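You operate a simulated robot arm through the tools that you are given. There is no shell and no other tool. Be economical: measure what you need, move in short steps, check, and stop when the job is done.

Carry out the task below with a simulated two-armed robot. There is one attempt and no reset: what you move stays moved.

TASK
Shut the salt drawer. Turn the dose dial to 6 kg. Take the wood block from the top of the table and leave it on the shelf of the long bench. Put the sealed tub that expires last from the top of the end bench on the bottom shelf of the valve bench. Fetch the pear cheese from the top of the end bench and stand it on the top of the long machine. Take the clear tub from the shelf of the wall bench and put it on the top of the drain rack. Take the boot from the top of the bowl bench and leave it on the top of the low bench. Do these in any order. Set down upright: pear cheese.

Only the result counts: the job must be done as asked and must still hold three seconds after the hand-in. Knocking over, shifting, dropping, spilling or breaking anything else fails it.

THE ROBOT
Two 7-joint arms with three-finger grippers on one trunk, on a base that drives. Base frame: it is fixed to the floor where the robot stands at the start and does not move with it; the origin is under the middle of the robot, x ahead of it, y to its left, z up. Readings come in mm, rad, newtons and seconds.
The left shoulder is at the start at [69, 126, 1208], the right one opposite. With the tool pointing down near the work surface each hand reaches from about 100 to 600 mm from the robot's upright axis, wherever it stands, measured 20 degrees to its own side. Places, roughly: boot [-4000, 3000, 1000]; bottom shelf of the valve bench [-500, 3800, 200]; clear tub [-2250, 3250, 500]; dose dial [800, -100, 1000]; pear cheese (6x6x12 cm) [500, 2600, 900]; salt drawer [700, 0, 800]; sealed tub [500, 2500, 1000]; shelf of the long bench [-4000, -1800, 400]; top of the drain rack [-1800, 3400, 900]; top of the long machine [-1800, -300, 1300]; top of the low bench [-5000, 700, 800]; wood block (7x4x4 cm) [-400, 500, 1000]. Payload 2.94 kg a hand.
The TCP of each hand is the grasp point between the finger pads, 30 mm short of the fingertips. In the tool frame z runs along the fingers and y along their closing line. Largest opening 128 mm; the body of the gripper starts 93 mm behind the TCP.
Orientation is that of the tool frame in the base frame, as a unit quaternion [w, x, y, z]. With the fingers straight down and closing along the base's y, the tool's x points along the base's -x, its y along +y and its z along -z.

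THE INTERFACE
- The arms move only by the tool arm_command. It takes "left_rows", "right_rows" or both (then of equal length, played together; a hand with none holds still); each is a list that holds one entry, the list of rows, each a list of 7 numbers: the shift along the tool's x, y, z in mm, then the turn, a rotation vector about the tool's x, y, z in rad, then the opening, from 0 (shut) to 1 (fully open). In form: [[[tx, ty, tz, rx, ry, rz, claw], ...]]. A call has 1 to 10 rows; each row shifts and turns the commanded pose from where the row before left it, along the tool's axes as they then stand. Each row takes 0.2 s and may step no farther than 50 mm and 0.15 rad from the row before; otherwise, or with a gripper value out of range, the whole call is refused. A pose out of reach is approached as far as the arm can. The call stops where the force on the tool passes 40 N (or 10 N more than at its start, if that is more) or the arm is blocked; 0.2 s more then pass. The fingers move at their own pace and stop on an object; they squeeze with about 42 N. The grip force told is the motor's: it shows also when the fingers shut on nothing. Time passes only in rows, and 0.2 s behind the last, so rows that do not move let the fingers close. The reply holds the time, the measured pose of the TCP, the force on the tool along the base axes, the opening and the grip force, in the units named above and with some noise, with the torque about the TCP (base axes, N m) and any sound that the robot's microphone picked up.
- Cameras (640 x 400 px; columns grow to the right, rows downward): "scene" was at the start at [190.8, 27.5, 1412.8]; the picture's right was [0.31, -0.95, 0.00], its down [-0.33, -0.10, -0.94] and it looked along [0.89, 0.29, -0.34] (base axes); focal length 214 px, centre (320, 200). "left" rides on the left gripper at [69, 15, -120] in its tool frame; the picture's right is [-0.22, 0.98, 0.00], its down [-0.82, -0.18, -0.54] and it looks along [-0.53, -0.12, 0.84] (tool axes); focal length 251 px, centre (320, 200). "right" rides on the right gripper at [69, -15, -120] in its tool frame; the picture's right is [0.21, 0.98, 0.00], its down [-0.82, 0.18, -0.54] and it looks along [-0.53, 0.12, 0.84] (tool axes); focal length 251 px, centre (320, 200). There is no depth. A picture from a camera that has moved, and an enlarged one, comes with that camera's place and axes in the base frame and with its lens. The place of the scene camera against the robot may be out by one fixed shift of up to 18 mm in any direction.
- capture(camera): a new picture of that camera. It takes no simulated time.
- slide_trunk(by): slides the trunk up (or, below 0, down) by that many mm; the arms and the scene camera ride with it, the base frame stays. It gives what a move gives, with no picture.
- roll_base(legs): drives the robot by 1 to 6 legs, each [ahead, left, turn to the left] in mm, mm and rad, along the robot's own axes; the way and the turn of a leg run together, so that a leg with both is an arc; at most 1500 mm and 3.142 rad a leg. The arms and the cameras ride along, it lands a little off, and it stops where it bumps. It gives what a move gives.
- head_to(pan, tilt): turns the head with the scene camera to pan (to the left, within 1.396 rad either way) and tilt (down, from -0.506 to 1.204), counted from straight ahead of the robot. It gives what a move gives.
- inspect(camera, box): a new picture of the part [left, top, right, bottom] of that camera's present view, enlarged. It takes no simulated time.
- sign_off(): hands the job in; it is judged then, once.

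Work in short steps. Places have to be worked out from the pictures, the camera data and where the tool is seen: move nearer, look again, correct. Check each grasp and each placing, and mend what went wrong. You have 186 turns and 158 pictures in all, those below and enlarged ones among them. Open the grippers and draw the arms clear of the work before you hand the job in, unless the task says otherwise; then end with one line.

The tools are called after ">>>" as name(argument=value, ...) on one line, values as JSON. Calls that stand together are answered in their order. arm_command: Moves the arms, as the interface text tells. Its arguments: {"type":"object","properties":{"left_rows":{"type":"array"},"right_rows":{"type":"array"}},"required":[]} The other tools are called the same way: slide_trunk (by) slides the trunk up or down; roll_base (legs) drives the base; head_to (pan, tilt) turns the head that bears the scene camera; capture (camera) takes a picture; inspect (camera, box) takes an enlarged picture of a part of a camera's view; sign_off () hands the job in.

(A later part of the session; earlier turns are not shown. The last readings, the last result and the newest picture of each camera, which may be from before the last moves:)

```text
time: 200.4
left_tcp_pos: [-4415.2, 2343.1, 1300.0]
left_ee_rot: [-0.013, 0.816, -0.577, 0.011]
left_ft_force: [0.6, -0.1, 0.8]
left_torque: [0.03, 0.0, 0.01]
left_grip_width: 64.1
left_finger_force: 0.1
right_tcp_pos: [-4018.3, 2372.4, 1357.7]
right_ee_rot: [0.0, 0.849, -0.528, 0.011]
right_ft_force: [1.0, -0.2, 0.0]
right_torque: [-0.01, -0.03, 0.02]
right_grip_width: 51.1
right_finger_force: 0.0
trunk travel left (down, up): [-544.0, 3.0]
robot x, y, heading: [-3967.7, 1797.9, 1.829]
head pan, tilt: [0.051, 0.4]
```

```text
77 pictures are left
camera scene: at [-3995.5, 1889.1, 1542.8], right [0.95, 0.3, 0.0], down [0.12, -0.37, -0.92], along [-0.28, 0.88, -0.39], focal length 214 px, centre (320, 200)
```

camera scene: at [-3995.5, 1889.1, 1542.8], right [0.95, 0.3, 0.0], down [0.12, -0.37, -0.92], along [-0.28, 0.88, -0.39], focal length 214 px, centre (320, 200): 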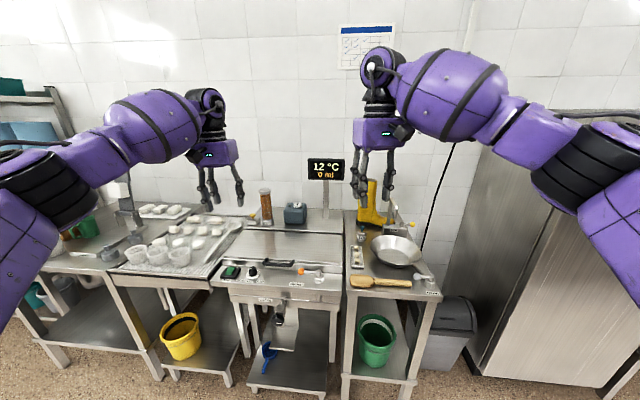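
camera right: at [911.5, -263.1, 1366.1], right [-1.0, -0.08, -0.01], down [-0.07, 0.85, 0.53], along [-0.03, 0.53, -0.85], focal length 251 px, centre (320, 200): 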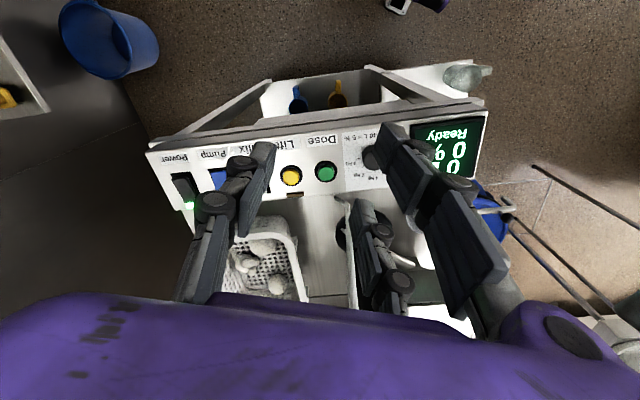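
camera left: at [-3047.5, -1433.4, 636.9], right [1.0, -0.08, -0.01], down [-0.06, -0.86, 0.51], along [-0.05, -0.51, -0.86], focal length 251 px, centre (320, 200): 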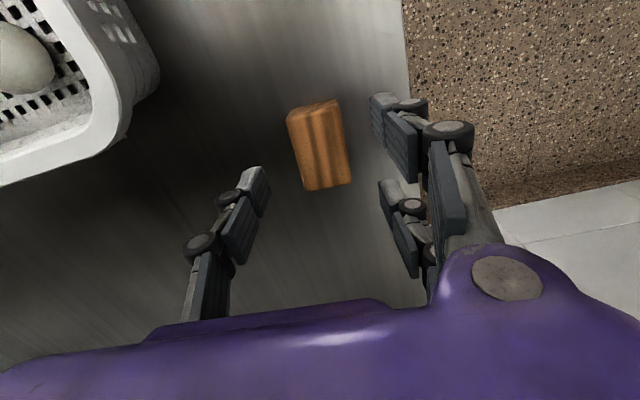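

The yellow boot is on the bowl bench behind the bowl. I'll zoom in.

>>> inspect(camera="scene", box=[330, 150, 450, 310])

>>> capture(camera="right")

```text
2.50 times, centred on (390, 230) of scene
camera zoom: at [-3995.5, 1889.1, 1542.8], right [0.95, 0.3, 0.0], down [0.12, -0.37, -0.92], along [-0.28, 0.88, -0.39], focal length 536 px, centre (145, 125)
```

zoom: 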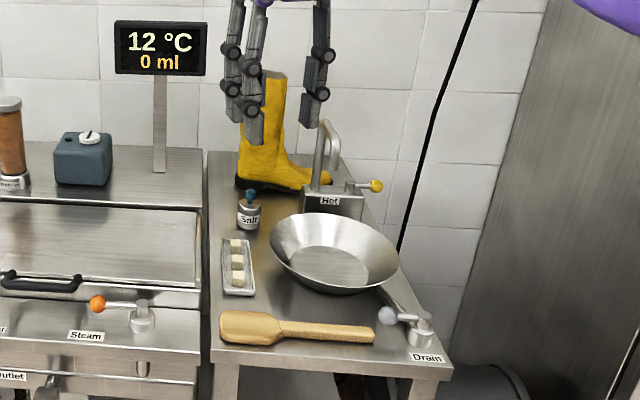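

```text
75 pictures are left
camera right: at [-3975.2, 2318.0, 1480.4], right [-0.78, -0.62, -0.01], down [-0.53, 0.66, 0.52], along [-0.32, 0.41, -0.85], focal length 251 px, centre (320, 200)
```

right: 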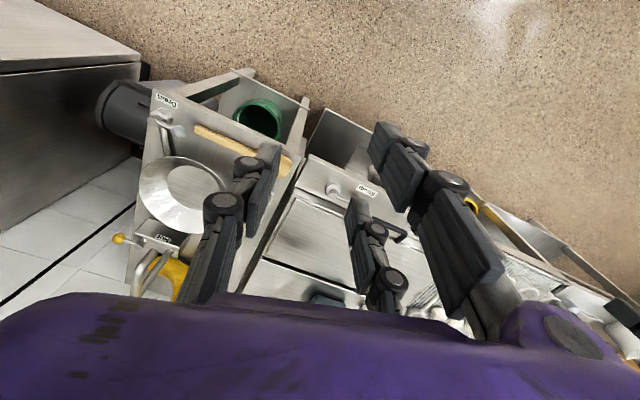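

The boot stands near (-4085,3070), shaft top z≈1175, about 570 mm in from the bench front, too deep for a downward tool. I'll pitch the right tool to point forward so it can grip the shaft from the front.

>>> arm_command(right_rows=[[[0, 0, 0, 0, 0, 0.1, 0.98], [0, 0, 0, 0, 0, 0.1, 0.98], [0, 0, 0, 0, -0.145, 0, 0.98], [0, 0, 0, 0, -0.145, 0, 0.98], [0, 0, 0, 0, -0.145, 0, 0.98], [0, 0, 0, 0, -0.145, 0, 0.98], [0, 0, 0, 0, -0.145, 0, 0.98], [0, 0, 0, 0, -0.145, 0, 0.98], [0, 0, 0, 0, -0.145, 0, 0.98], [0, 0, 0, 0, -0.145, 0, 0.98]]])

>>> arm_command(right_rows=[[[0, 0, 0, 0, -0.145, 0, 0.98], [0, 0, 0, 0, -0.145, 0, 0.98], [0, 0, 0, 0, -0.12, 0, 0.98]]])

>>> slide_trunk(by=-190)

>>> capture(camera="scene")

```text
time: 202.6
left_tcp_pos: [-4413.9, 2343.0, 1300.3]
left_ee_rot: [-0.013, 0.816, -0.577, 0.011]
left_ft_force: [-0.1, -0.1, 0.7]
left_torque: [-0.02, 0.0, 0.02]
left_grip_width: 64.0
left_finger_force: 0.0
right_tcp_pos: [-4017.5, 2372.5, 1356.5]
right_ee_rot: [-0.336, 0.668, -0.509, -0.426]
right_ft_force: [-0.4, 0.5, -0.2]
right_torque: [-0.01, 0.01, 0.01]
right_grip_width: 125.5
right_finger_force: 0.0
trunk travel left (down, up): [-544.0, 3.0]
robot x, y, heading: [-3963.3, 1796.4, 1.826]
head pan, tilt: [0.051, 0.4]
```

```text
time: 203.4
left_tcp_pos: [-4414.1, 2342.7, 1300.7]
left_ee_rot: [-0.012, 0.816, -0.577, 0.01]
left_ft_force: [0.1, 0.6, 0.9]
left_torque: [-0.01, -0.04, 0.01]
left_grip_width: 64.0
left_finger_force: 0.0
right_tcp_pos: [-4018.0, 2371.7, 1358.2]
right_ee_rot: [-0.406, 0.6, -0.456, -0.517]
right_ft_force: [0.2, 0.4, -1.0]
right_torque: [0.01, 0.0, 0.02]
right_grip_width: 125.6
right_finger_force: 0.1
right hand out of reach, approached as far as the arm can: row 3
trunk travel left (down, up): [-544.0, 3.0]
robot x, y, heading: [-3967.9, 1798.2, 1.825]
head pan, tilt: [0.051, 0.4]
```

```text
time: 205.5
left_tcp_pos: [-4414.5, 2341.9, 1110.6]
left_ee_rot: [-0.013, 0.816, -0.578, 0.011]
left_ft_force: [-0.5, 0.2, -0.1]
left_torque: [0.03, 0.08, -0.05]
left_grip_width: 63.6
left_finger_force: 0.1
right_tcp_pos: [-4025.1, 2398.0, 1062.4]
right_ee_rot: [-0.359, 0.648, -0.493, -0.456]
right_ft_force: [1.1, 0.6, 0.0]
right_torque: [0.0, 0.02, -0.01]
right_grip_width: 125.4
right_finger_force: 0.0
trunk travel left (down, up): [-354.0, 193.0]
robot x, y, heading: [-3968.0, 1794.6, 1.829]
head pan, tilt: [0.051, 0.4]
```

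```text
74 pictures are left
camera scene: at [-4025.0, 2002.9, 1334.3], right [0.95, 0.3, 0.0], down [0.12, -0.37, -0.92], along [-0.28, 0.88, -0.39], focal length 214 px, centre (320, 200)
```

scene: 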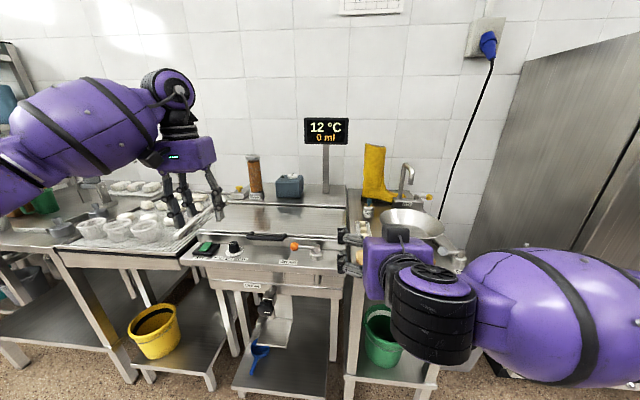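

The boot is clearly visible and unobstructed above the tap. I'll raise 60 mm, drive 230 mm closer, then use the hand camera.

>>> slide_trunk(by=60)

>>> roll_base(legs=[[230, 0, 0]])

>>> capture(camera="right")

>>> capture(camera="scene")

```text
time: 206.5
left_tcp_pos: [-4413.8, 2343.8, 1169.0]
left_ee_rot: [-0.012, 0.817, -0.577, 0.011]
left_ft_force: [0.7, 1.1, -0.7]
left_torque: [0.0, 0.03, 0.0]
left_grip_width: 64.1
left_finger_force: 0.0
right_tcp_pos: [-4025.1, 2398.3, 1119.8]
right_ee_rot: [-0.358, 0.649, -0.494, -0.455]
right_ft_force: [0.0, 0.2, 0.2]
right_torque: [0.0, -0.03, -0.01]
right_grip_width: 125.3
right_finger_force: 0.0
trunk travel left (down, up): [-414.0, 133.0]
robot x, y, heading: [-3968.5, 1800.6, 1.824]
head pan, tilt: [0.051, 0.4]
```

```text
time: 208.2
left_tcp_pos: [-4471.9, 2568.9, 1171.4]
left_ee_rot: [-0.013, 0.816, -0.578, 0.01]
left_ft_force: [0.4, -0.5, -0.3]
left_torque: [0.05, 0.02, 0.01]
left_grip_width: 64.1
left_finger_force: 0.2
right_tcp_pos: [-4081.5, 2621.9, 1120.9]
right_ee_rot: [-0.36, 0.647, -0.494, -0.455]
right_ft_force: [0.5, -0.7, 0.2]
right_torque: [-0.02, 0.0, 0.03]
right_grip_width: 125.6
right_finger_force: 0.1
trunk travel left (down, up): [-414.0, 133.0]
robot x, y, heading: [-4025.6, 2021.5, 1.824]
head pan, tilt: [0.051, 0.4]
```

```text
73 pictures are left
camera right: at [-4030.7, 2493.1, 1096.5], right [-0.92, -0.31, -0.22], down [-0.13, -0.28, 0.95], along [-0.36, 0.91, 0.22], focal length 251 px, centre (320, 200)
```

right: 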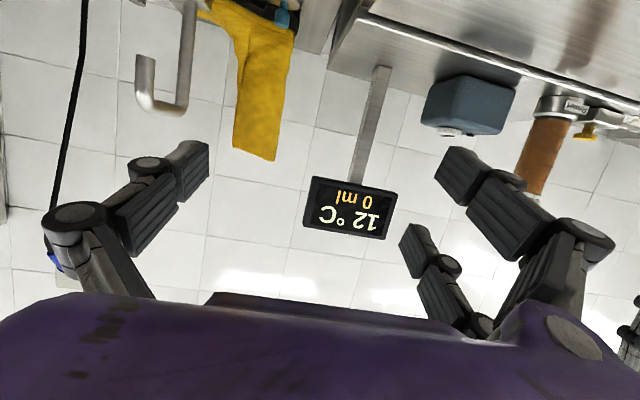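

```text
72 pictures are left
camera scene: at [-4077.9, 2209.6, 1396.2], right [0.95, 0.3, 0.0], down [0.12, -0.37, -0.92], along [-0.27, 0.88, -0.39], focal length 214 px, centre (320, 200)
```

scene: 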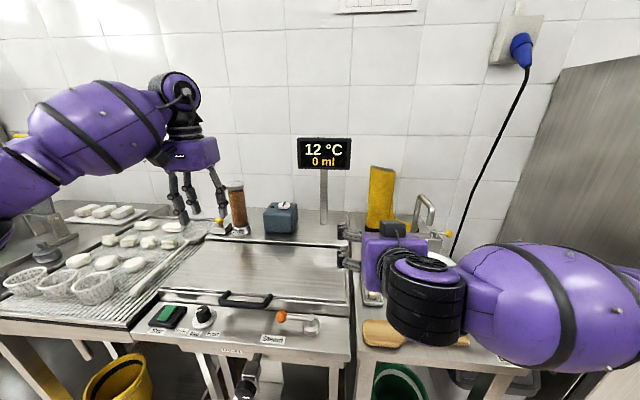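

The shaft line is at x≈-4087, depth somewhere in y 3060–3160. I'll go a bit further forward and to the right so the right arm can reach it.

>>> roll_base(legs=[[90, -110, 0]])

>>> arm_command(right_rows=[[[0, 0, 0, 0, -0.1, 0, 0.99], [14, 0, 45, 0, 0, 0, 0.99], [14, 0, 45, 0, 0, 0, 0.99]]])

>>> capture(camera="right")

```text
time: 209.9
left_tcp_pos: [-4385.5, 2684.3, 1169.9]
left_ee_rot: [-0.013, 0.815, -0.579, 0.011]
left_ft_force: [-0.1, 0.3, -0.2]
left_torque: [0.0, -0.01, 0.05]
left_grip_width: 64.2
left_finger_force: 0.0
right_tcp_pos: [-3995.2, 2734.9, 1121.4]
right_ee_rot: [-0.361, 0.647, -0.495, -0.455]
right_ft_force: [0.3, 0.2, 0.8]
right_torque: [0.01, -0.03, 0.0]
right_grip_width: 125.5
right_finger_force: 0.1
trunk travel left (down, up): [-414.0, 133.0]
robot x, y, heading: [-3939.7, 2132.9, 1.822]
head pan, tilt: [0.051, 0.4]
```

```text
time: 210.9
left_tcp_pos: [-4383.3, 2682.6, 1171.7]
left_ee_rot: [-0.012, 0.816, -0.578, 0.009]
left_ft_force: [1.2, -0.5, 0.2]
left_torque: [0.03, 0.1, 0.01]
left_grip_width: 63.8
left_finger_force: 0.0
right_tcp_pos: [-4105.0, 2763.0, 1070.6]
right_ee_rot: [-0.253, 0.647, -0.501, -0.516]
right_ft_force: [0.6, -1.0, 0.4]
right_torque: [-0.01, 0.03, 0.07]
right_grip_width: 126.9
right_finger_force: 0.3
right hand out of reach, approached as far as the arm can: row 1
trunk travel left (down, up): [-414.0, 133.0]
robot x, y, heading: [-3939.0, 2134.1, 1.82]
head pan, tilt: [0.051, 0.4]
stopped in row 3 (right hand): the arm was blocked; the commanded pose is now the measured one
```

```text
71 pictures are left
camera right: at [-4044.0, 2639.7, 1046.8], right [-0.9, -0.44, -0.01], down [0.09, -0.2, 0.98], along [-0.43, 0.87, 0.22], focal length 251 px, centre (320, 200)
```

right: 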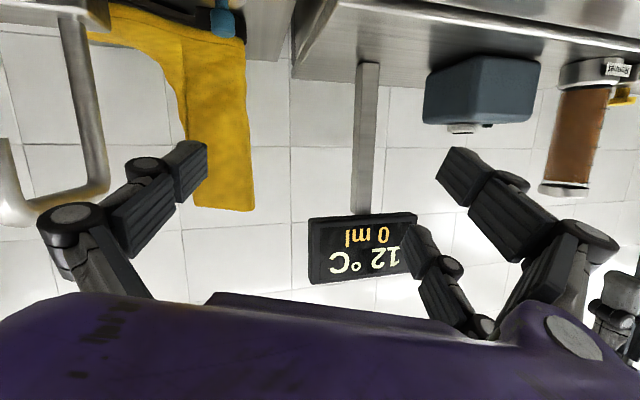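

The hand drifted sideways when the extra pitch proved out of reach, and it reported blocked. I'll check the scene before going on.

>>> capture(camera="scene")

```text
70 pictures are left
camera scene: at [-3988.8, 2323.4, 1396.6], right [0.96, 0.29, 0.0], down [0.11, -0.37, -0.92], along [-0.27, 0.88, -0.39], focal length 214 px, centre (320, 200)
```

scene: 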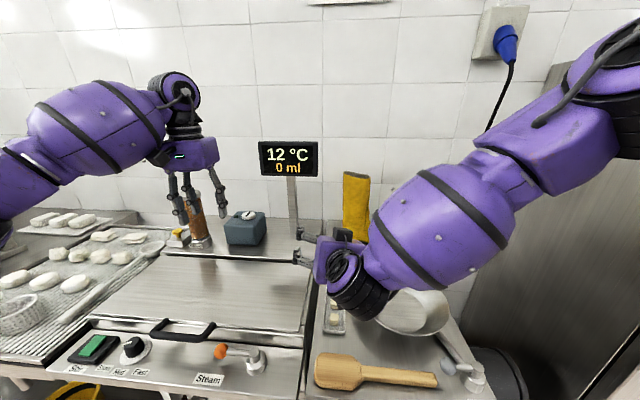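

The elbow has swung up and the wrist is low, near the bowl. I'll zoom to see whether the bowl was touched.

>>> inspect(camera="scene", box=[300, 220, 500, 400])

```text
2.22 times, centred on (400, 310) of scene
camera zoom: at [-3988.8, 2323.4, 1396.6], right [0.96, 0.29, 0.0], down [0.11, -0.37, -0.92], along [-0.27, 0.88, -0.39], focal length 477 px, centre (142, -44)
```

zoom: 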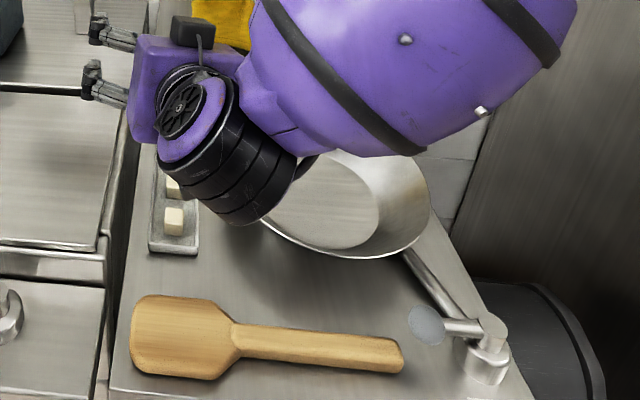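

The wrist may be pressing on the bowl's rim. I'll lift straight up with the trunk and look again.

>>> slide_trunk(by=130)

>>> inspect(camera="scene", box=[280, 200, 500, 400])

```text
time: 212.5
left_tcp_pos: [-4387.4, 2683.8, 1297.2]
left_ee_rot: [-0.011, 0.816, -0.578, 0.013]
left_ft_force: [-0.7, 0.0, -1.3]
left_torque: [-0.04, -0.03, 0.01]
left_grip_width: 64.2
left_finger_force: 0.1
right_tcp_pos: [-4100.8, 2726.7, 1370.6]
right_ee_rot: [0.321, -0.591, 0.441, 0.595]
right_ft_force: [0.0, 0.2, -0.2]
right_torque: [0.02, -0.02, -0.01]
right_grip_width: 126.8
right_finger_force: 0.0
trunk travel left (down, up): [-544.0, 3.0]
robot x, y, heading: [-3942.0, 2134.7, 1.818]
head pan, tilt: [0.051, 0.4]
```

```text
2.00 times, centred on (390, 300) of scene
camera zoom: at [-3969.2, 2228.3, 1542.5], right [0.96, 0.29, 0.0], down [0.11, -0.37, -0.92], along [-0.27, 0.88, -0.39], focal length 429 px, centre (180, 0)
```

zoom: 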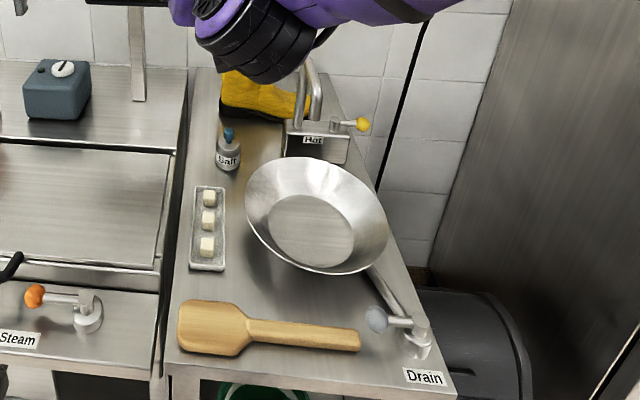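

The bowl is where it was, (-3904,2799), so it wasn't moved. With the trunk high, I'll square the right tool toward the wall at about 10° down and bring it in line with the shaft.

>>> arm_command(right_rows=[[[0, 0, 0, 0.093, 0.037, -0.06, 0.99], [0, 0, 0, 0.093, 0.037, -0.06, 0.99], [-6.7, -15.7, 37.7, 0, 0, 0, 0.99], [-6.7, -15.7, 37.7, 0, 0, 0, 0.99], [-6.7, -15.7, 37.7, 0, 0, 0, 0.99]]])

>>> capture(camera="scene")

```text
time: 213.7
left_tcp_pos: [-4387.2, 2684.1, 1299.0]
left_ee_rot: [-0.012, 0.816, -0.577, 0.011]
left_ft_force: [0.2, 0.4, -0.2]
left_torque: [-0.01, 0.04, -0.01]
left_grip_width: 64.2
left_finger_force: 0.1
right_tcp_pos: [-4083.4, 2852.1, 1372.1]
right_ee_rot: [-0.394, 0.605, -0.468, -0.51]
right_ft_force: [-0.4, 0.6, 0.5]
right_torque: [0.0, -0.02, 0.03]
right_grip_width: 126.7
right_finger_force: 0.1
trunk travel left (down, up): [-544.0, 3.0]
robot x, y, heading: [-3938.1, 2137.1, 1.822]
head pan, tilt: [0.051, 0.4]
```

```text
67 pictures are left
camera scene: at [-3968.9, 2228.3, 1542.7], right [0.96, 0.3, 0.0], down [0.11, -0.37, -0.92], along [-0.27, 0.88, -0.39], focal length 214 px, centre (320, 200)
```

scene: 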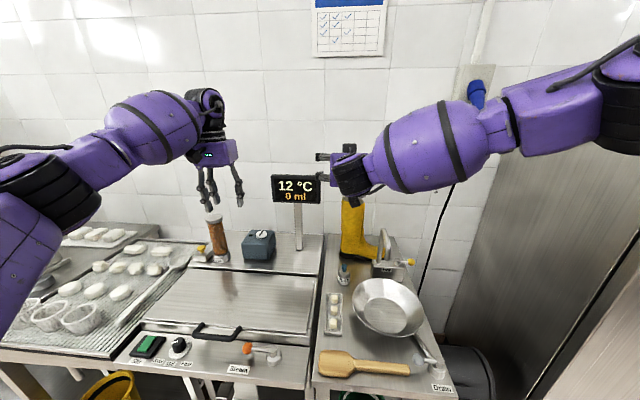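

Good posture. Before lowering the trunk I'll draw the left hand back from the items under it, then lower so the right tool is level with the shaft.

>>> arm_command(left_rows=[[[45, 0, 0, 0, 0, 0, 0.5], [45, 0, 0, 0, 0, 0, 0.5], [45, 0, 0, 0, 0, 0, 0.5], [45, 0, 0, 0, 0, 0, 0.5], [45, 0, -20, 0, 0, 0, 0.5], [45, 0, -40, 0, 0, 0, 0.5]]])

>>> slide_trunk(by=-260)

>>> capture(camera="right")

>>> capture(camera="scene")

```text
refused: row 6 steps farther than a row can; nothing moved
```

```text
time: 216.3
left_tcp_pos: [-4388.1, 2683.2, 1041.3]
left_ee_rot: [-0.013, 0.816, -0.578, 0.011]
left_ft_force: [0.2, 0.6, 0.6]
left_torque: [0.0, -0.01, 0.0]
left_grip_width: 63.7
left_finger_force: 0.2
right_tcp_pos: [-4083.2, 2848.3, 1113.2]
right_ee_rot: [-0.394, 0.605, -0.469, -0.509]
right_ft_force: [0.0, -0.4, -0.3]
right_torque: [-0.03, 0.05, -0.01]
right_grip_width: 126.7
right_finger_force: 0.0
trunk travel left (down, up): [-284.0, 263.0]
robot x, y, heading: [-3943.5, 2136.0, 1.821]
head pan, tilt: [0.051, 0.4]
```

```text
66 pictures are left
camera right: at [-4035.2, 2726.0, 1067.2], right [-0.94, -0.28, -0.21], down [-0.08, -0.43, 0.9], along [-0.34, 0.86, 0.38], focal length 251 px, centre (320, 200)
```

right: 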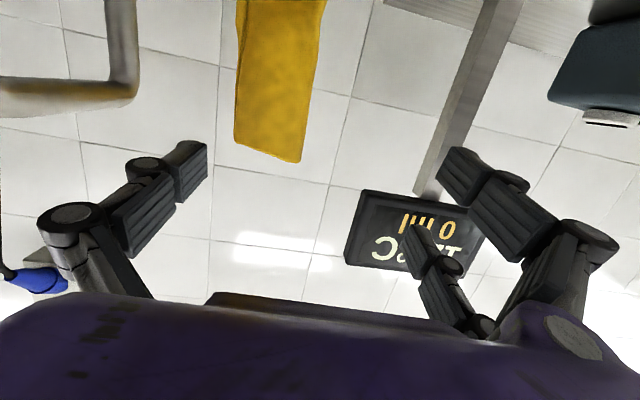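

```text
65 pictures are left
camera scene: at [-4002.1, 2357.8, 1265.7], right [0.96, 0.29, 0.0], down [0.11, -0.37, -0.92], along [-0.27, 0.88, -0.39], focal length 214 px, centre (320, 200)
```

scene: 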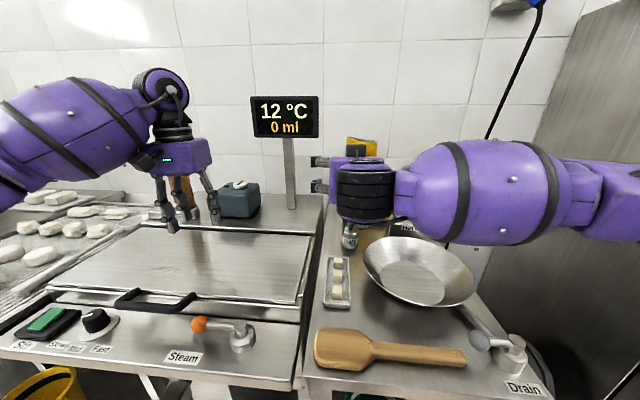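

The shaft centre is at (-4083,3091), about 102 mm wide. I'll shift right to centre it, then advance most of the way.

>>> arm_command(right_rows=[[[-11, -30, 0, 0, 0, 0, 1.0], [-11, -31, 0, 0, 0, 0, 1.0], [0, 0, 40, 0, 0, 0, 1.0], [0, 0, 40, 0, 0, 0, 1.0], [0, 0, 40, 0, 0, 0, 1.0]]])

>>> capture(camera="right")

```text
time: 217.5
left_tcp_pos: [-4388.0, 2684.4, 1039.3]
left_ee_rot: [-0.012, 0.816, -0.578, 0.011]
left_ft_force: [0.1, -0.2, -0.4]
left_torque: [-0.04, -0.03, -0.01]
left_grip_width: 63.9
left_finger_force: 0.1
right_tcp_pos: [-4055.8, 2982.8, 1111.8]
right_ee_rot: [-0.394, 0.605, -0.468, -0.51]
right_ft_force: [0.0, 0.7, -0.4]
right_torque: [0.03, 0.0, -0.04]
right_grip_width: 127.8
right_finger_force: 0.0
trunk travel left (down, up): [-284.0, 263.0]
robot x, y, heading: [-3939.8, 2135.5, 1.817]
head pan, tilt: [0.051, 0.4]
```

```text
64 pictures are left
camera right: at [-4008.1, 2860.1, 1065.6], right [-0.94, -0.28, -0.21], down [-0.08, -0.42, 0.9], along [-0.34, 0.86, 0.38], focal length 251 px, centre (320, 200)
```

right: 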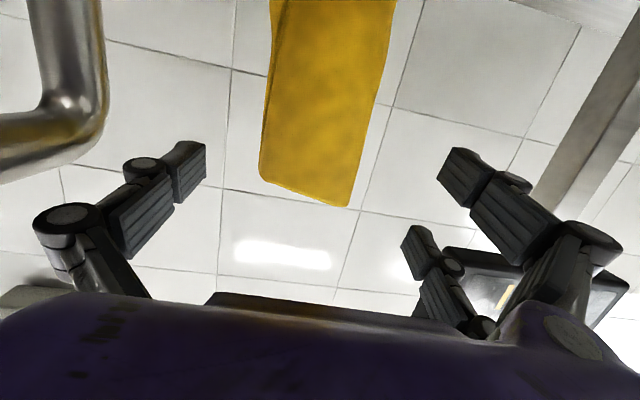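

The shaft sits centred between the fingers. I'll advance the last 112 mm and close.

>>> arm_command(right_rows=[[[0, 0, 38, 0, 0, 0, 1.0], [0, 0, 37, 0, 0, 0, 1.0], [0, 0, 37, 0, 0, 0, 1.0]]])

>>> arm_command(right_rows=[[[0, 0, 0, 0, 0, 0, 0.7], [0, 0, 0, 0, 0, 0, 0.5], [0, 0, 0, 0, 0, 0, 0.3], [0, 0, 0, 0, 0, 0, 0.3]]])

>>> capture(camera="right")

```text
time: 218.3
left_tcp_pos: [-4387.1, 2684.9, 1040.4]
left_ee_rot: [-0.012, 0.816, -0.577, 0.012]
left_ft_force: [-0.1, -0.1, 0.1]
left_torque: [0.01, -0.02, 0.0]
left_grip_width: 63.7
left_finger_force: 0.0
right_tcp_pos: [-4085.1, 3091.1, 1091.3]
right_ee_rot: [-0.394, 0.605, -0.469, -0.509]
right_ft_force: [-0.3, 0.4, -0.2]
right_torque: [-0.02, 0.0, 0.03]
right_grip_width: 127.7
right_finger_force: 0.1
trunk travel left (down, up): [-284.0, 263.0]
robot x, y, heading: [-3942.2, 2130.2, 1.819]
head pan, tilt: [0.051, 0.4]
```

```text
time: 219.3
left_tcp_pos: [-4386.4, 2683.6, 1041.1]
left_ee_rot: [-0.012, 0.816, -0.578, 0.011]
left_ft_force: [0.4, 0.8, -0.7]
left_torque: [-0.01, -0.04, 0.0]
left_grip_width: 63.7
left_finger_force: 0.1
right_tcp_pos: [-4082.4, 3092.4, 1094.2]
right_ee_rot: [-0.395, 0.604, -0.469, -0.509]
right_ft_force: [7.9, 0.4, 5.0]
right_torque: [0.43, -0.89, -0.29]
right_grip_width: 104.9
right_finger_force: 41.4
trunk travel left (down, up): [-284.0, 263.0]
robot x, y, heading: [-3940.1, 2131.9, 1.82]
head pan, tilt: [0.051, 0.4]
```

```text
63 pictures are left
camera right: at [-4033.8, 2968.8, 1047.6], right [-0.94, -0.28, -0.21], down [-0.08, -0.43, 0.9], along [-0.34, 0.86, 0.38], focal length 251 px, centre (320, 200)
```

right: 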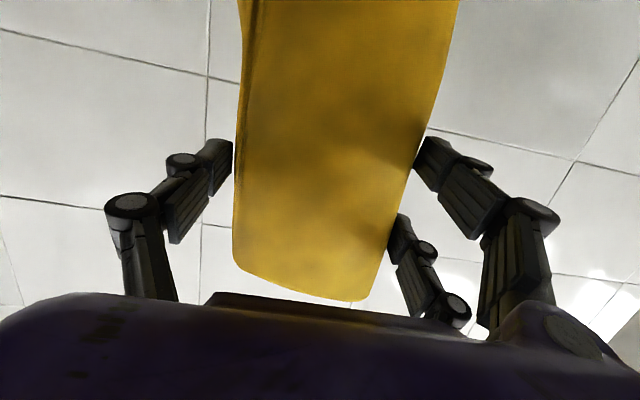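

The boot is gripped at 105 mm. I'll lift it straight up with the trunk and back away.

>>> slide_trunk(by=200)

>>> roll_base(legs=[[-450, 0, 0]])

>>> capture(camera="scene")

```text
time: 221.5
left_tcp_pos: [-4388.3, 2684.7, 1237.5]
left_ee_rot: [-0.011, 0.816, -0.577, 0.012]
left_ft_force: [0.2, -0.4, 0.3]
left_torque: [0.03, -0.02, 0.0]
left_grip_width: 64.3
left_finger_force: 0.0
right_tcp_pos: [-4083.2, 3091.2, 1291.1]
right_ee_rot: [-0.393, 0.606, -0.469, -0.508]
right_ft_force: [0.3, -0.6, -8.9]
right_torque: [-0.16, 0.29, -0.02]
right_grip_width: 104.5
right_finger_force: 41.9
trunk travel left (down, up): [-484.0, 63.0]
robot x, y, heading: [-3942.6, 2135.8, 1.82]
head pan, tilt: [0.051, 0.4]
```

```text
time: 224.2
left_tcp_pos: [-4275.4, 2258.8, 1237.7]
left_ee_rot: [-0.012, 0.813, -0.583, 0.012]
left_ft_force: [0.5, 0.6, 0.2]
left_torque: [-0.02, 0.02, 0.01]
left_grip_width: 64.0
left_finger_force: 0.0
right_tcp_pos: [-3963.9, 2662.0, 1292.5]
right_ee_rot: [-0.397, 0.602, -0.473, -0.506]
right_ft_force: [-0.3, -0.4, -7.1]
right_torque: [-1.24, -0.09, 0.04]
right_grip_width: 99.6
right_finger_force: 41.9
trunk travel left (down, up): [-484.0, 63.0]
robot x, y, heading: [-3836.0, 1703.3, 1.805]
head pan, tilt: [0.051, 0.4]
```

```text
62 pictures are left
camera scene: at [-3876.5, 1861.7, 1477.0], right [0.96, 0.28, 0.0], down [0.11, -0.38, -0.92], along [-0.26, 0.88, -0.39], focal length 214 px, centre (320, 200)
```

scene: 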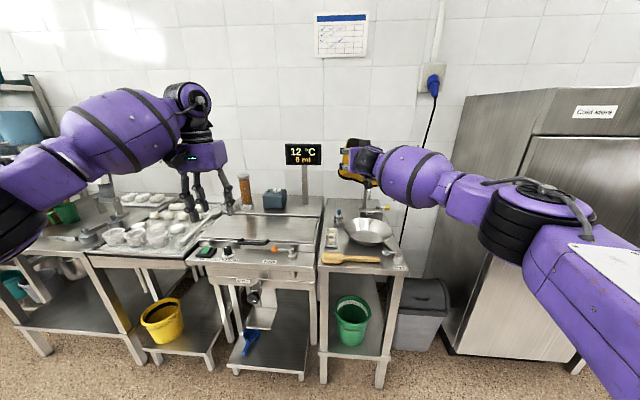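

The boot may have swung in the grip when I stopped, so I'll look at it closely.

>>> capture(camera="right")

>>> inspect(camera="scene", box=[310, 110, 430, 220])

```text
61 pictures are left
camera right: at [-3917.7, 2538.6, 1246.5], right [-0.94, -0.27, -0.21], down [-0.08, -0.42, 0.9], along [-0.33, 0.87, 0.37], focal length 251 px, centre (320, 200)
```

right: 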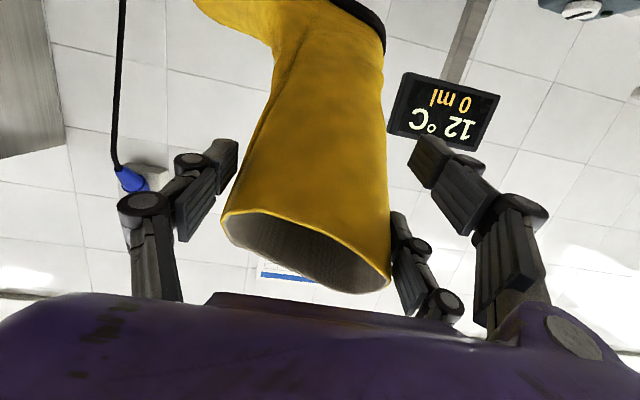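

```text
3.64 times, centred on (370, 165) of scene
camera zoom: at [-3876.5, 1861.7, 1477.0], right [0.96, 0.28, 0.0], down [0.11, -0.38, -0.92], along [-0.26, 0.88, -0.39], focal length 780 px, centre (138, 327)
```

zoom: 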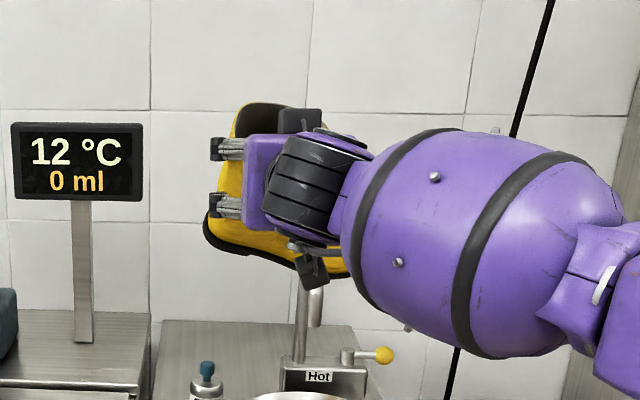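

The boot has swung about 57° about the grip axis, sole forward. I'll pull the hand back and pitch the tool down by the same angle, which brings the boot upright.

>>> arm_command(right_rows=[[[0, 0, -45, 0, 0, 0, 0.3], [0, 0, -45, 0, 0, 0, 0.3], [0, 0, -45, 0, 0, 0, 0.3], [0, 0, -45, 0, 0, 0, 0.3], [0, 0, -45, 0, 0.1, 0, 0.3], [0, 0, -45, 0, 0.14, 0, 0.3], [0, 0, -45, 0, 0.14, 0, 0.3], [0, 0, -35, 0, 0.14, 0, 0.3], [0, 0, 0, 0, 0.14, 0, 0.3], [0, 0, 0, 0, 0.14, 0, 0.3]]])

>>> roll_base(legs=[[-200, 0, 0], [0, 0, 0.8], [0, 0, 0.78]])

>>> capture(camera="scene")

```text
time: 226.4
left_tcp_pos: [-4274.6, 2258.5, 1239.0]
left_ee_rot: [-0.012, 0.812, -0.583, 0.012]
left_ft_force: [0.2, -0.1, 0.2]
left_torque: [0.01, -0.02, -0.04]
left_grip_width: 63.7
left_finger_force: 0.0
right_tcp_pos: [-3884.6, 2332.3, 1381.1]
right_ee_rot: [-0.18, 0.752, -0.59, -0.232]
right_ft_force: [-0.9, 0.3, -7.8]
right_torque: [-0.44, 0.13, -0.02]
right_grip_width: 99.5
right_finger_force: 41.8
trunk travel left (down, up): [-484.0, 63.0]
robot x, y, heading: [-3832.7, 1700.2, 1.81]
head pan, tilt: [0.051, 0.4]
```

```text
time: 232.1
left_tcp_pos: [-4336.5, 1065.4, 1239.4]
left_ee_rot: [-0.017, 0.985, 0.17, 0.0]
left_ft_force: [-0.1, 0.8, -0.4]
left_torque: [-0.03, -0.03, 0.02]
left_grip_width: 63.8
left_finger_force: 0.0
right_tcp_pos: [-4415.5, 1455.9, 1381.5]
right_ee_rot: [0.039, 0.948, 0.121, -0.293]
right_ft_force: [0.1, 0.8, -7.8]
right_torque: [-0.08, -0.45, 0.02]
right_grip_width: 99.1
right_finger_force: 41.8
trunk travel left (down, up): [-484.0, 63.0]
robot x, y, heading: [-3786.9, 1509.3, -2.887]
head pan, tilt: [0.051, 0.4]
```

```text
59 pictures are left
camera scene: at [-3943.8, 1467.3, 1477.3], right [-0.3, 0.96, 0.0], down [0.37, 0.12, -0.92], along [-0.88, -0.27, -0.39], focal length 214 px, centre (320, 200)
```

scene: 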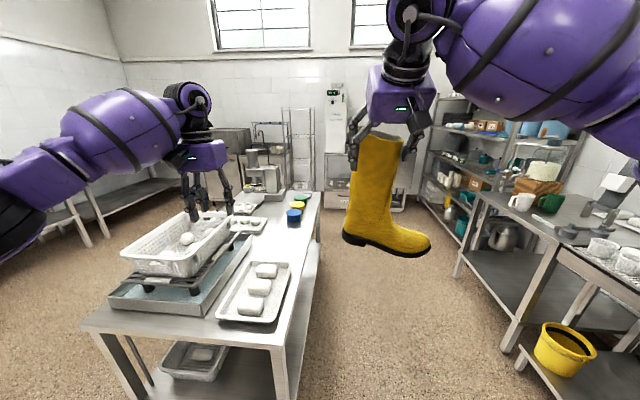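

The boot hangs upright. On the low bench there is a free stretch along the north edge between the cheese tray and the jars, around (-4790 to -4950, 985). I'll go to the north side of the bench and face it.

>>> roll_base(legs=[[988, -380, 0], [0, 0, 0.8], [0, 0, 0.757]])

>>> head_to(pan=0.0, tilt=0.65)

>>> capture(camera="scene")

```text
time: 241.8
left_tcp_pos: [-4420.9, 1066.4, 1239.6]
left_ee_rot: [-0.012, 0.583, 0.812, -0.012]
left_ft_force: [0.0, 0.2, -0.2]
left_torque: [0.0, 0.0, -0.03]
left_grip_width: 64.0
left_finger_force: 0.1
right_tcp_pos: [-4812.4, 991.4, 1379.7]
right_ee_rot: [0.232, 0.59, 0.752, -0.181]
right_ft_force: [-0.7, -0.2, -8.6]
right_torque: [0.43, -0.09, -0.03]
right_grip_width: 98.5
right_finger_force: 41.5
trunk travel left (down, up): [-484.0, 63.0]
robot x, y, heading: [-4861.8, 1622.3, -1.335]
head pan, tilt: [0.051, 0.4]
```

```text
time: 242.5
left_tcp_pos: [-4420.6, 1065.6, 1239.0]
left_ee_rot: [-0.011, 0.583, 0.813, -0.012]
left_ft_force: [-0.7, 0.2, 0.0]
left_torque: [0.0, -0.02, -0.04]
left_grip_width: 63.8
left_finger_force: 0.1
right_tcp_pos: [-4812.1, 991.7, 1380.6]
right_ee_rot: [0.231, 0.59, 0.752, -0.181]
right_ft_force: [0.0, -0.5, -8.1]
right_torque: [0.41, -0.09, 0.0]
right_grip_width: 98.4
right_finger_force: 42.2
trunk travel left (down, up): [-484.0, 63.0]
robot x, y, heading: [-4861.7, 1617.8, -1.334]
head pan, tilt: [0.0, 0.649]
```

```text
58 pictures are left
camera scene: at [-4824.4, 1467.2, 1454.9], right [-0.97, -0.23, 0.0], down [-0.14, 0.59, -0.8], along [0.19, -0.77, -0.6], focal length 214 px, centre (320, 200)
```

scene: 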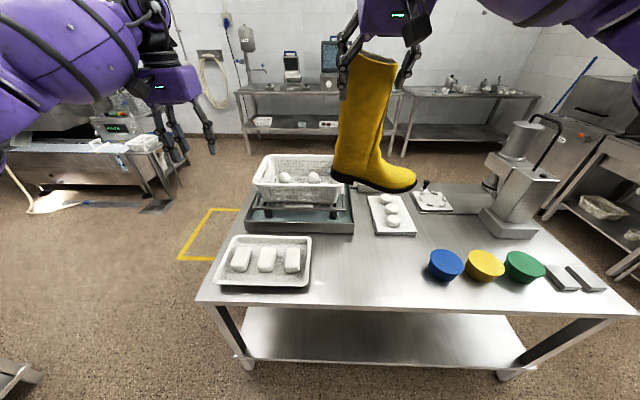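

The boot is right above a clear spot between the tray and the blue jar. I'll pull the left hand back off the bench, then lower the trunk by 330.

>>> arm_command(left_rows=[[[45, 0, 0, 0, 0, 0, 0.5], [45, 0, 0, 0, 0, 0, 0.5], [45, 0, 0, 0, 0, 0, 0.5], [45, 0, 0, 0, 0, 0, 0.5], [45, 0, 0, 0, 0, 0, 0.5], [45, 0, 0, 0, 0, 0, 0.5]]])

>>> slide_trunk(by=-310)

>>> capture(camera="scene")

```text
time: 243.9
left_tcp_pos: [-4510.9, 1327.0, 1242.3]
left_ee_rot: [-0.011, 0.582, 0.813, -0.011]
left_ft_force: [0.3, -0.2, -0.2]
left_torque: [-0.03, -0.04, -0.01]
left_grip_width: 64.0
left_finger_force: 0.1
right_tcp_pos: [-4813.6, 993.1, 1381.4]
right_ee_rot: [0.232, 0.59, 0.751, -0.183]
right_ft_force: [-0.2, -0.3, -6.8]
right_torque: [0.43, -0.1, 0.02]
right_grip_width: 98.2
right_finger_force: 42.4
trunk travel left (down, up): [-484.0, 63.0]
robot x, y, heading: [-4864.6, 1623.5, -1.333]
head pan, tilt: [0.0, 0.649]
```

```text
time: 247.0
left_tcp_pos: [-4507.9, 1322.6, 930.8]
left_ee_rot: [-0.011, 0.583, 0.812, -0.013]
left_ft_force: [0.3, -0.6, -0.6]
left_torque: [-0.03, 0.02, 0.01]
left_grip_width: 64.0
left_finger_force: 0.1
right_tcp_pos: [-4810.7, 992.4, 1071.3]
right_ee_rot: [0.232, 0.591, 0.751, -0.182]
right_ft_force: [-0.3, -0.2, -8.6]
right_torque: [0.4, -0.11, -0.03]
right_grip_width: 98.1
right_finger_force: 41.6
trunk travel left (down, up): [-174.0, 373.0]
robot x, y, heading: [-4859.1, 1624.0, -1.333]
head pan, tilt: [0.0, 0.649]
```

```text
57 pictures are left
camera scene: at [-4799.6, 1363.9, 1124.6], right [-0.97, -0.23, 0.0], down [-0.14, 0.59, -0.8], along [0.19, -0.77, -0.6], focal length 214 px, centre (320, 200)
```

scene: 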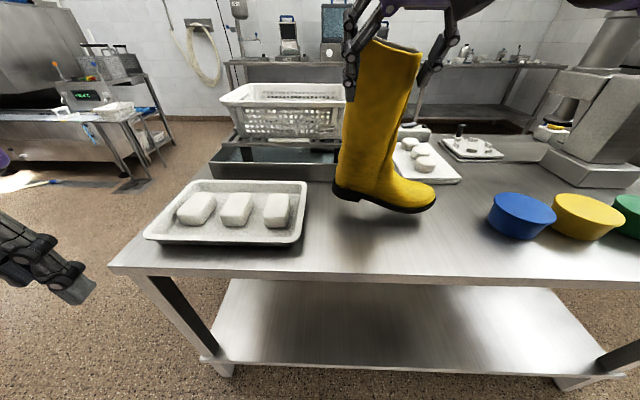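

The boot is a few centimetres above the bench. I'll lower it with the arm in small steps until the weight comes off.

>>> arm_command(right_rows=[[[5.6, 0, 8.3, 0, 0, 0, 0.3], [5.6, 0, 8.3, 0, 0, 0, 0.3], [5.6, 0, 8.3, 0, 0, 0, 0.3], [4.5, 0, 6.6, 0, 0, 0, 0.3], [4.5, 0, 6.6, 0, 0, 0, 0.3], [4.5, 0, 6.6, 0, 0, 0, 0.3]]])

>>> capture(camera="scene")

```text
time: 248.2
left_tcp_pos: [-4505.9, 1323.9, 930.4]
left_ee_rot: [-0.011, 0.582, 0.813, -0.012]
left_ft_force: [-0.1, -1.0, 0.0]
left_torque: [0.01, -0.06, -0.02]
left_grip_width: 64.2
left_finger_force: 0.1
right_tcp_pos: [-4805.7, 993.7, 1033.8]
right_ee_rot: [0.247, 0.585, 0.751, -0.181]
right_ft_force: [5.6, 1.5, 15.5]
right_torque: [0.05, 1.27, -0.02]
right_grip_width: 98.4
right_finger_force: 42.5
trunk travel left (down, up): [-174.0, 373.0]
robot x, y, heading: [-4863.7, 1618.0, -1.336]
head pan, tilt: [0.0, 0.649]
stopped in row 6 (right hand): the force on the tool passed its limit at 46 N (the readings are from after the stop); the commanded pose is now the measured one
```

```text
56 pictures are left
camera scene: at [-4798.7, 1365.3, 1124.8], right [-0.97, -0.24, 0.0], down [-0.14, 0.59, -0.8], along [0.19, -0.77, -0.6], focal length 214 px, centre (320, 200)
```

scene: 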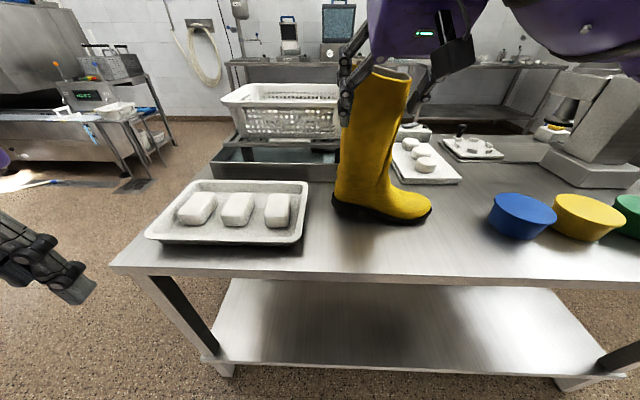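

The boot stands on the bench. I'll open and withdraw back along the tool axis.

>>> arm_command(right_rows=[[[0, 0, 0, 0, 0, 0, 0.85], [0, 0, 0, 0, 0, 0, 1.0], [0, 0, 0, 0, 0, 0, 1.0], [0, 0, -30, 0, 0, 0, 1.0], [0, 0, -40, 0, 0, 0, 1.0], [0, 0, -40, 0, 0, 0, 1.0], [0, 0, -40, 0, 0, 0, 1.0], [0, 0, -40, 0, 0, 0, 1.0]]])

>>> capture(camera="scene")

```text
time: 250.1
left_tcp_pos: [-4507.4, 1324.3, 931.3]
left_ee_rot: [-0.011, 0.582, 0.813, -0.013]
left_ft_force: [-0.1, -0.1, 0.4]
left_torque: [-0.03, -0.01, -0.01]
left_grip_width: 64.2
left_finger_force: 0.0
right_tcp_pos: [-4834.8, 1099.9, 1187.9]
right_ee_rot: [0.243, 0.586, 0.752, -0.181]
right_ft_force: [0.0, -0.1, 0.2]
right_torque: [-0.01, -0.03, -0.05]
right_grip_width: 127.9
right_finger_force: 0.1
trunk travel left (down, up): [-174.0, 373.0]
robot x, y, heading: [-4861.4, 1623.1, -1.331]
head pan, tilt: [0.0, 0.649]
```

```text
55 pictures are left
camera scene: at [-4799.0, 1365.6, 1125.0], right [-0.97, -0.24, 0.0], down [-0.14, 0.59, -0.8], along [0.19, -0.77, -0.6], focal length 214 px, centre (320, 200)
```

scene: 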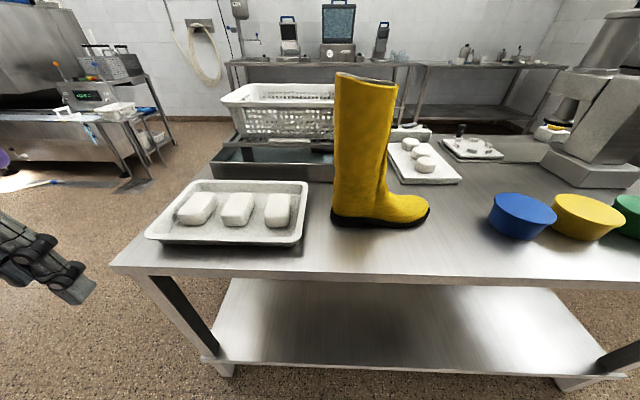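

The boot stands on the low bench. I'll back off, raise the trunk, straighten the right tool, and turn east to look for the way to the wall bench.

>>> arm_command(right_rows=[[[0, 0, -30, 0, 0.14, 0, 0.5], [0, 0, -30, 0, 0.14, 0, 0.5], [0, 0, -30, 0, 0.14, 0, 0.5], [0, 0, 0, 0, 0.14, 0, 0.5]]])

>>> slide_trunk(by=300)

>>> roll_base(legs=[[-250, 0, 0], [0, 0, 0.8], [0, 0, 0.77], [900, 250, 0]])

>>> head_to(pan=0.0, tilt=0.35)

>>> capture(camera="scene")

```text
time: 251.1
left_tcp_pos: [-4507.0, 1323.3, 930.9]
left_ee_rot: [-0.012, 0.582, 0.813, -0.012]
left_ft_force: [-0.3, 0.1, 0.6]
left_torque: [0.01, 0.01, -0.02]
left_grip_width: 64.1
left_finger_force: 0.0
right_tcp_pos: [-4817.7, 1105.6, 1135.8]
right_ee_rot: [0.026, 0.614, 0.789, -0.009]
right_ft_force: [-0.6, -1.0, -0.7]
right_torque: [-0.03, 0.01, 0.03]
right_grip_width: 63.8
right_finger_force: 0.2
right hand out of reach, approached as far as the arm can: row 1, 2, 3, 4
trunk travel left (down, up): [-174.0, 373.0]
robot x, y, heading: [-4863.5, 1618.0, -1.33]
head pan, tilt: [0.0, 0.649]
```

```text
time: 254.1
left_tcp_pos: [-4507.4, 1323.1, 1230.5]
left_ee_rot: [-0.012, 0.582, 0.813, -0.012]
left_ft_force: [0.1, 0.1, -1.1]
left_torque: [0.0, 0.02, -0.01]
left_grip_width: 64.1
left_finger_force: 0.1
right_tcp_pos: [-4818.3, 1108.2, 1434.5]
right_ee_rot: [0.025, 0.614, 0.789, -0.011]
right_ft_force: [0.0, -0.2, -0.4]
right_torque: [0.03, -0.01, 0.0]
right_grip_width: 64.1
right_finger_force: 0.0
trunk travel left (down, up): [-474.0, 73.0]
robot x, y, heading: [-4862.1, 1620.7, -1.333]
head pan, tilt: [0.0, 0.649]
```

```text
time: 264.4
left_tcp_pos: [-3821.7, 2641.0, 1230.3]
left_ee_rot: [0.0, -0.156, 0.988, -0.016]
left_ft_force: [-0.2, 0.1, 0.3]
left_torque: [0.01, 0.0, -0.02]
left_grip_width: 63.8
left_finger_force: 0.0
right_tcp_pos: [-3612.8, 2325.1, 1434.2]
right_ee_rot: [0.025, -0.115, 0.993, 0.01]
right_ft_force: [0.6, -0.6, 0.2]
right_torque: [-0.02, 0.01, -0.01]
right_grip_width: 64.0
right_finger_force: 0.1
trunk travel left (down, up): [-474.0, 73.0]
robot x, y, heading: [-4126.7, 2290.7, 0.225]
head pan, tilt: [0.0, 0.649]
stopped in leg 4: the robot was blocked; the commanded pose is now the measured one
```

```text
time: 265.2
left_tcp_pos: [-3823.8, 2639.6, 1231.8]
left_ee_rot: [0.0, -0.155, 0.988, -0.017]
left_ft_force: [-0.1, -0.9, -0.8]
left_torque: [0.0, 0.0, 0.02]
left_grip_width: 64.0
left_finger_force: 0.0
right_tcp_pos: [-3613.3, 2325.4, 1434.5]
right_ee_rot: [0.027, -0.115, 0.993, 0.01]
right_ft_force: [-0.2, 0.4, 0.1]
right_torque: [0.0, -0.02, 0.01]
right_grip_width: 63.9
right_finger_force: 0.1
trunk travel left (down, up): [-474.0, 73.0]
robot x, y, heading: [-4127.4, 2291.5, 0.221]
head pan, tilt: [0.0, 0.351]
```

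```text
54 pictures are left
camera scene: at [-3961.3, 2327.7, 1469.9], right [0.22, -0.98, 0.0], down [-0.34, -0.08, -0.94], along [0.92, 0.21, -0.34], focal length 214 px, centre (320, 200)
```

scene: 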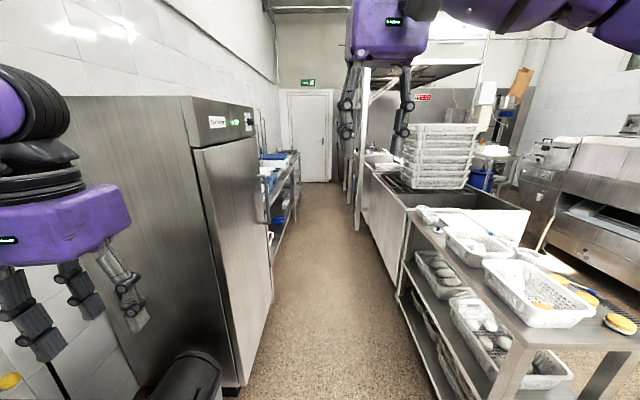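

The passage east runs between the fridge and the rack, about 1.15 m wide, with the wall bench on the left beyond the fridge. I'll narrow the left arm, centre in the passage and drive on.

>>> arm_command(left_rows=[[[-45, 0, 0, 0, 0, 0, 0.5], [-45, 0, 0, 0, 0, 0, 0.5], [-45, 0, 0, 0, 0, 0, 0.5], [-45, 0, 0, 0, 0, 0, 0.5], [-40, 0, 0, 0, 0, 0, 0.5]]])

>>> roll_base(legs=[[0, -160, 0.015], [1500, 0, 0], [250, 0, 0]])

>>> head_to(pan=0.6, tilt=0.6)

>>> capture(camera="scene")

```text
time: 266.4
left_tcp_pos: [-3611.1, 2703.0, 1231.1]
left_ee_rot: [-0.001, -0.155, 0.988, -0.016]
left_ft_force: [-0.3, -0.4, 0.8]
left_torque: [0.05, 0.01, 0.0]
left_grip_width: 63.9
left_finger_force: 0.0
right_tcp_pos: [-3611.3, 2325.4, 1433.4]
right_ee_rot: [0.026, -0.115, 0.993, 0.01]
right_ft_force: [-0.2, -0.5, -0.1]
right_torque: [0.03, 0.02, 0.0]
right_grip_width: 63.9
right_finger_force: 0.0
trunk travel left (down, up): [-474.0, 73.0]
robot x, y, heading: [-4125.0, 2287.7, 0.224]
head pan, tilt: [0.0, 0.351]
```

```text
time: 276.7
left_tcp_pos: [-1919.4, 2958.1, 1231.9]
left_ee_rot: [0.001, -0.162, 0.987, -0.017]
left_ft_force: [0.0, -0.5, -0.2]
left_torque: [-0.01, -0.02, 0.02]
left_grip_width: 64.2
left_finger_force: 0.1
right_tcp_pos: [-1914.5, 2578.9, 1433.7]
right_ee_rot: [0.027, -0.123, 0.992, 0.011]
right_ft_force: [-0.6, 0.1, 0.1]
right_torque: [0.01, -0.03, -0.01]
right_grip_width: 64.2
right_finger_force: 0.2
trunk travel left (down, up): [-474.0, 73.0]
robot x, y, heading: [-2427.1, 2538.4, 0.234]
head pan, tilt: [0.0, 0.351]
```

```text
time: 277.7
left_tcp_pos: [-1918.8, 2958.2, 1231.8]
left_ee_rot: [0.001, -0.163, 0.987, -0.016]
left_ft_force: [-0.2, -0.4, -0.8]
left_torque: [0.0, -0.05, 0.0]
left_grip_width: 64.0
left_finger_force: 0.1
right_tcp_pos: [-1913.0, 2579.9, 1434.1]
right_ee_rot: [0.026, -0.123, 0.992, 0.011]
right_ft_force: [-1.2, 0.0, -0.5]
right_torque: [-0.01, 0.01, 0.0]
right_grip_width: 63.7
right_finger_force: 0.1
trunk travel left (down, up): [-474.0, 73.0]
robot x, y, heading: [-2421.3, 2538.9, 0.239]
head pan, tilt: [0.6, 0.6]
```

```text
53 pictures are left
camera scene: at [-2292.3, 2620.2, 1447.2], right [0.74, -0.67, 0.0], down [-0.38, -0.42, -0.83], along [0.55, 0.61, -0.56], focal length 214 px, centre (320, 200)
```

scene: 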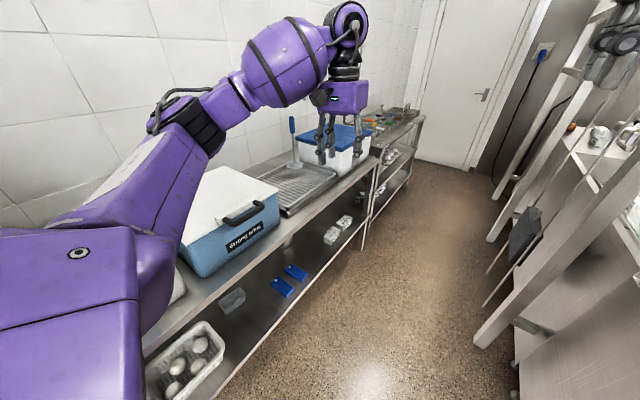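

I see the clear tub on the wall bench's lower shelf near (-2222,3309,500), and the grooved drain rack on its top near (-1750,3340). I'll zoom in.

>>> inspect(camera="scene", box=[180, 140, 400, 340])

```text
2.00 times, centred on (290, 240) of scene
camera zoom: at [-2292.3, 2620.2, 1447.2], right [0.74, -0.67, 0.0], down [-0.38, -0.42, -0.83], along [0.55, 0.61, -0.56], focal length 429 px, centre (380, 120)
```

zoom: 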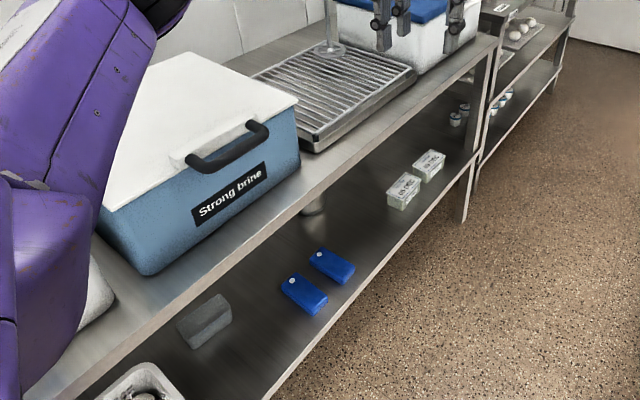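

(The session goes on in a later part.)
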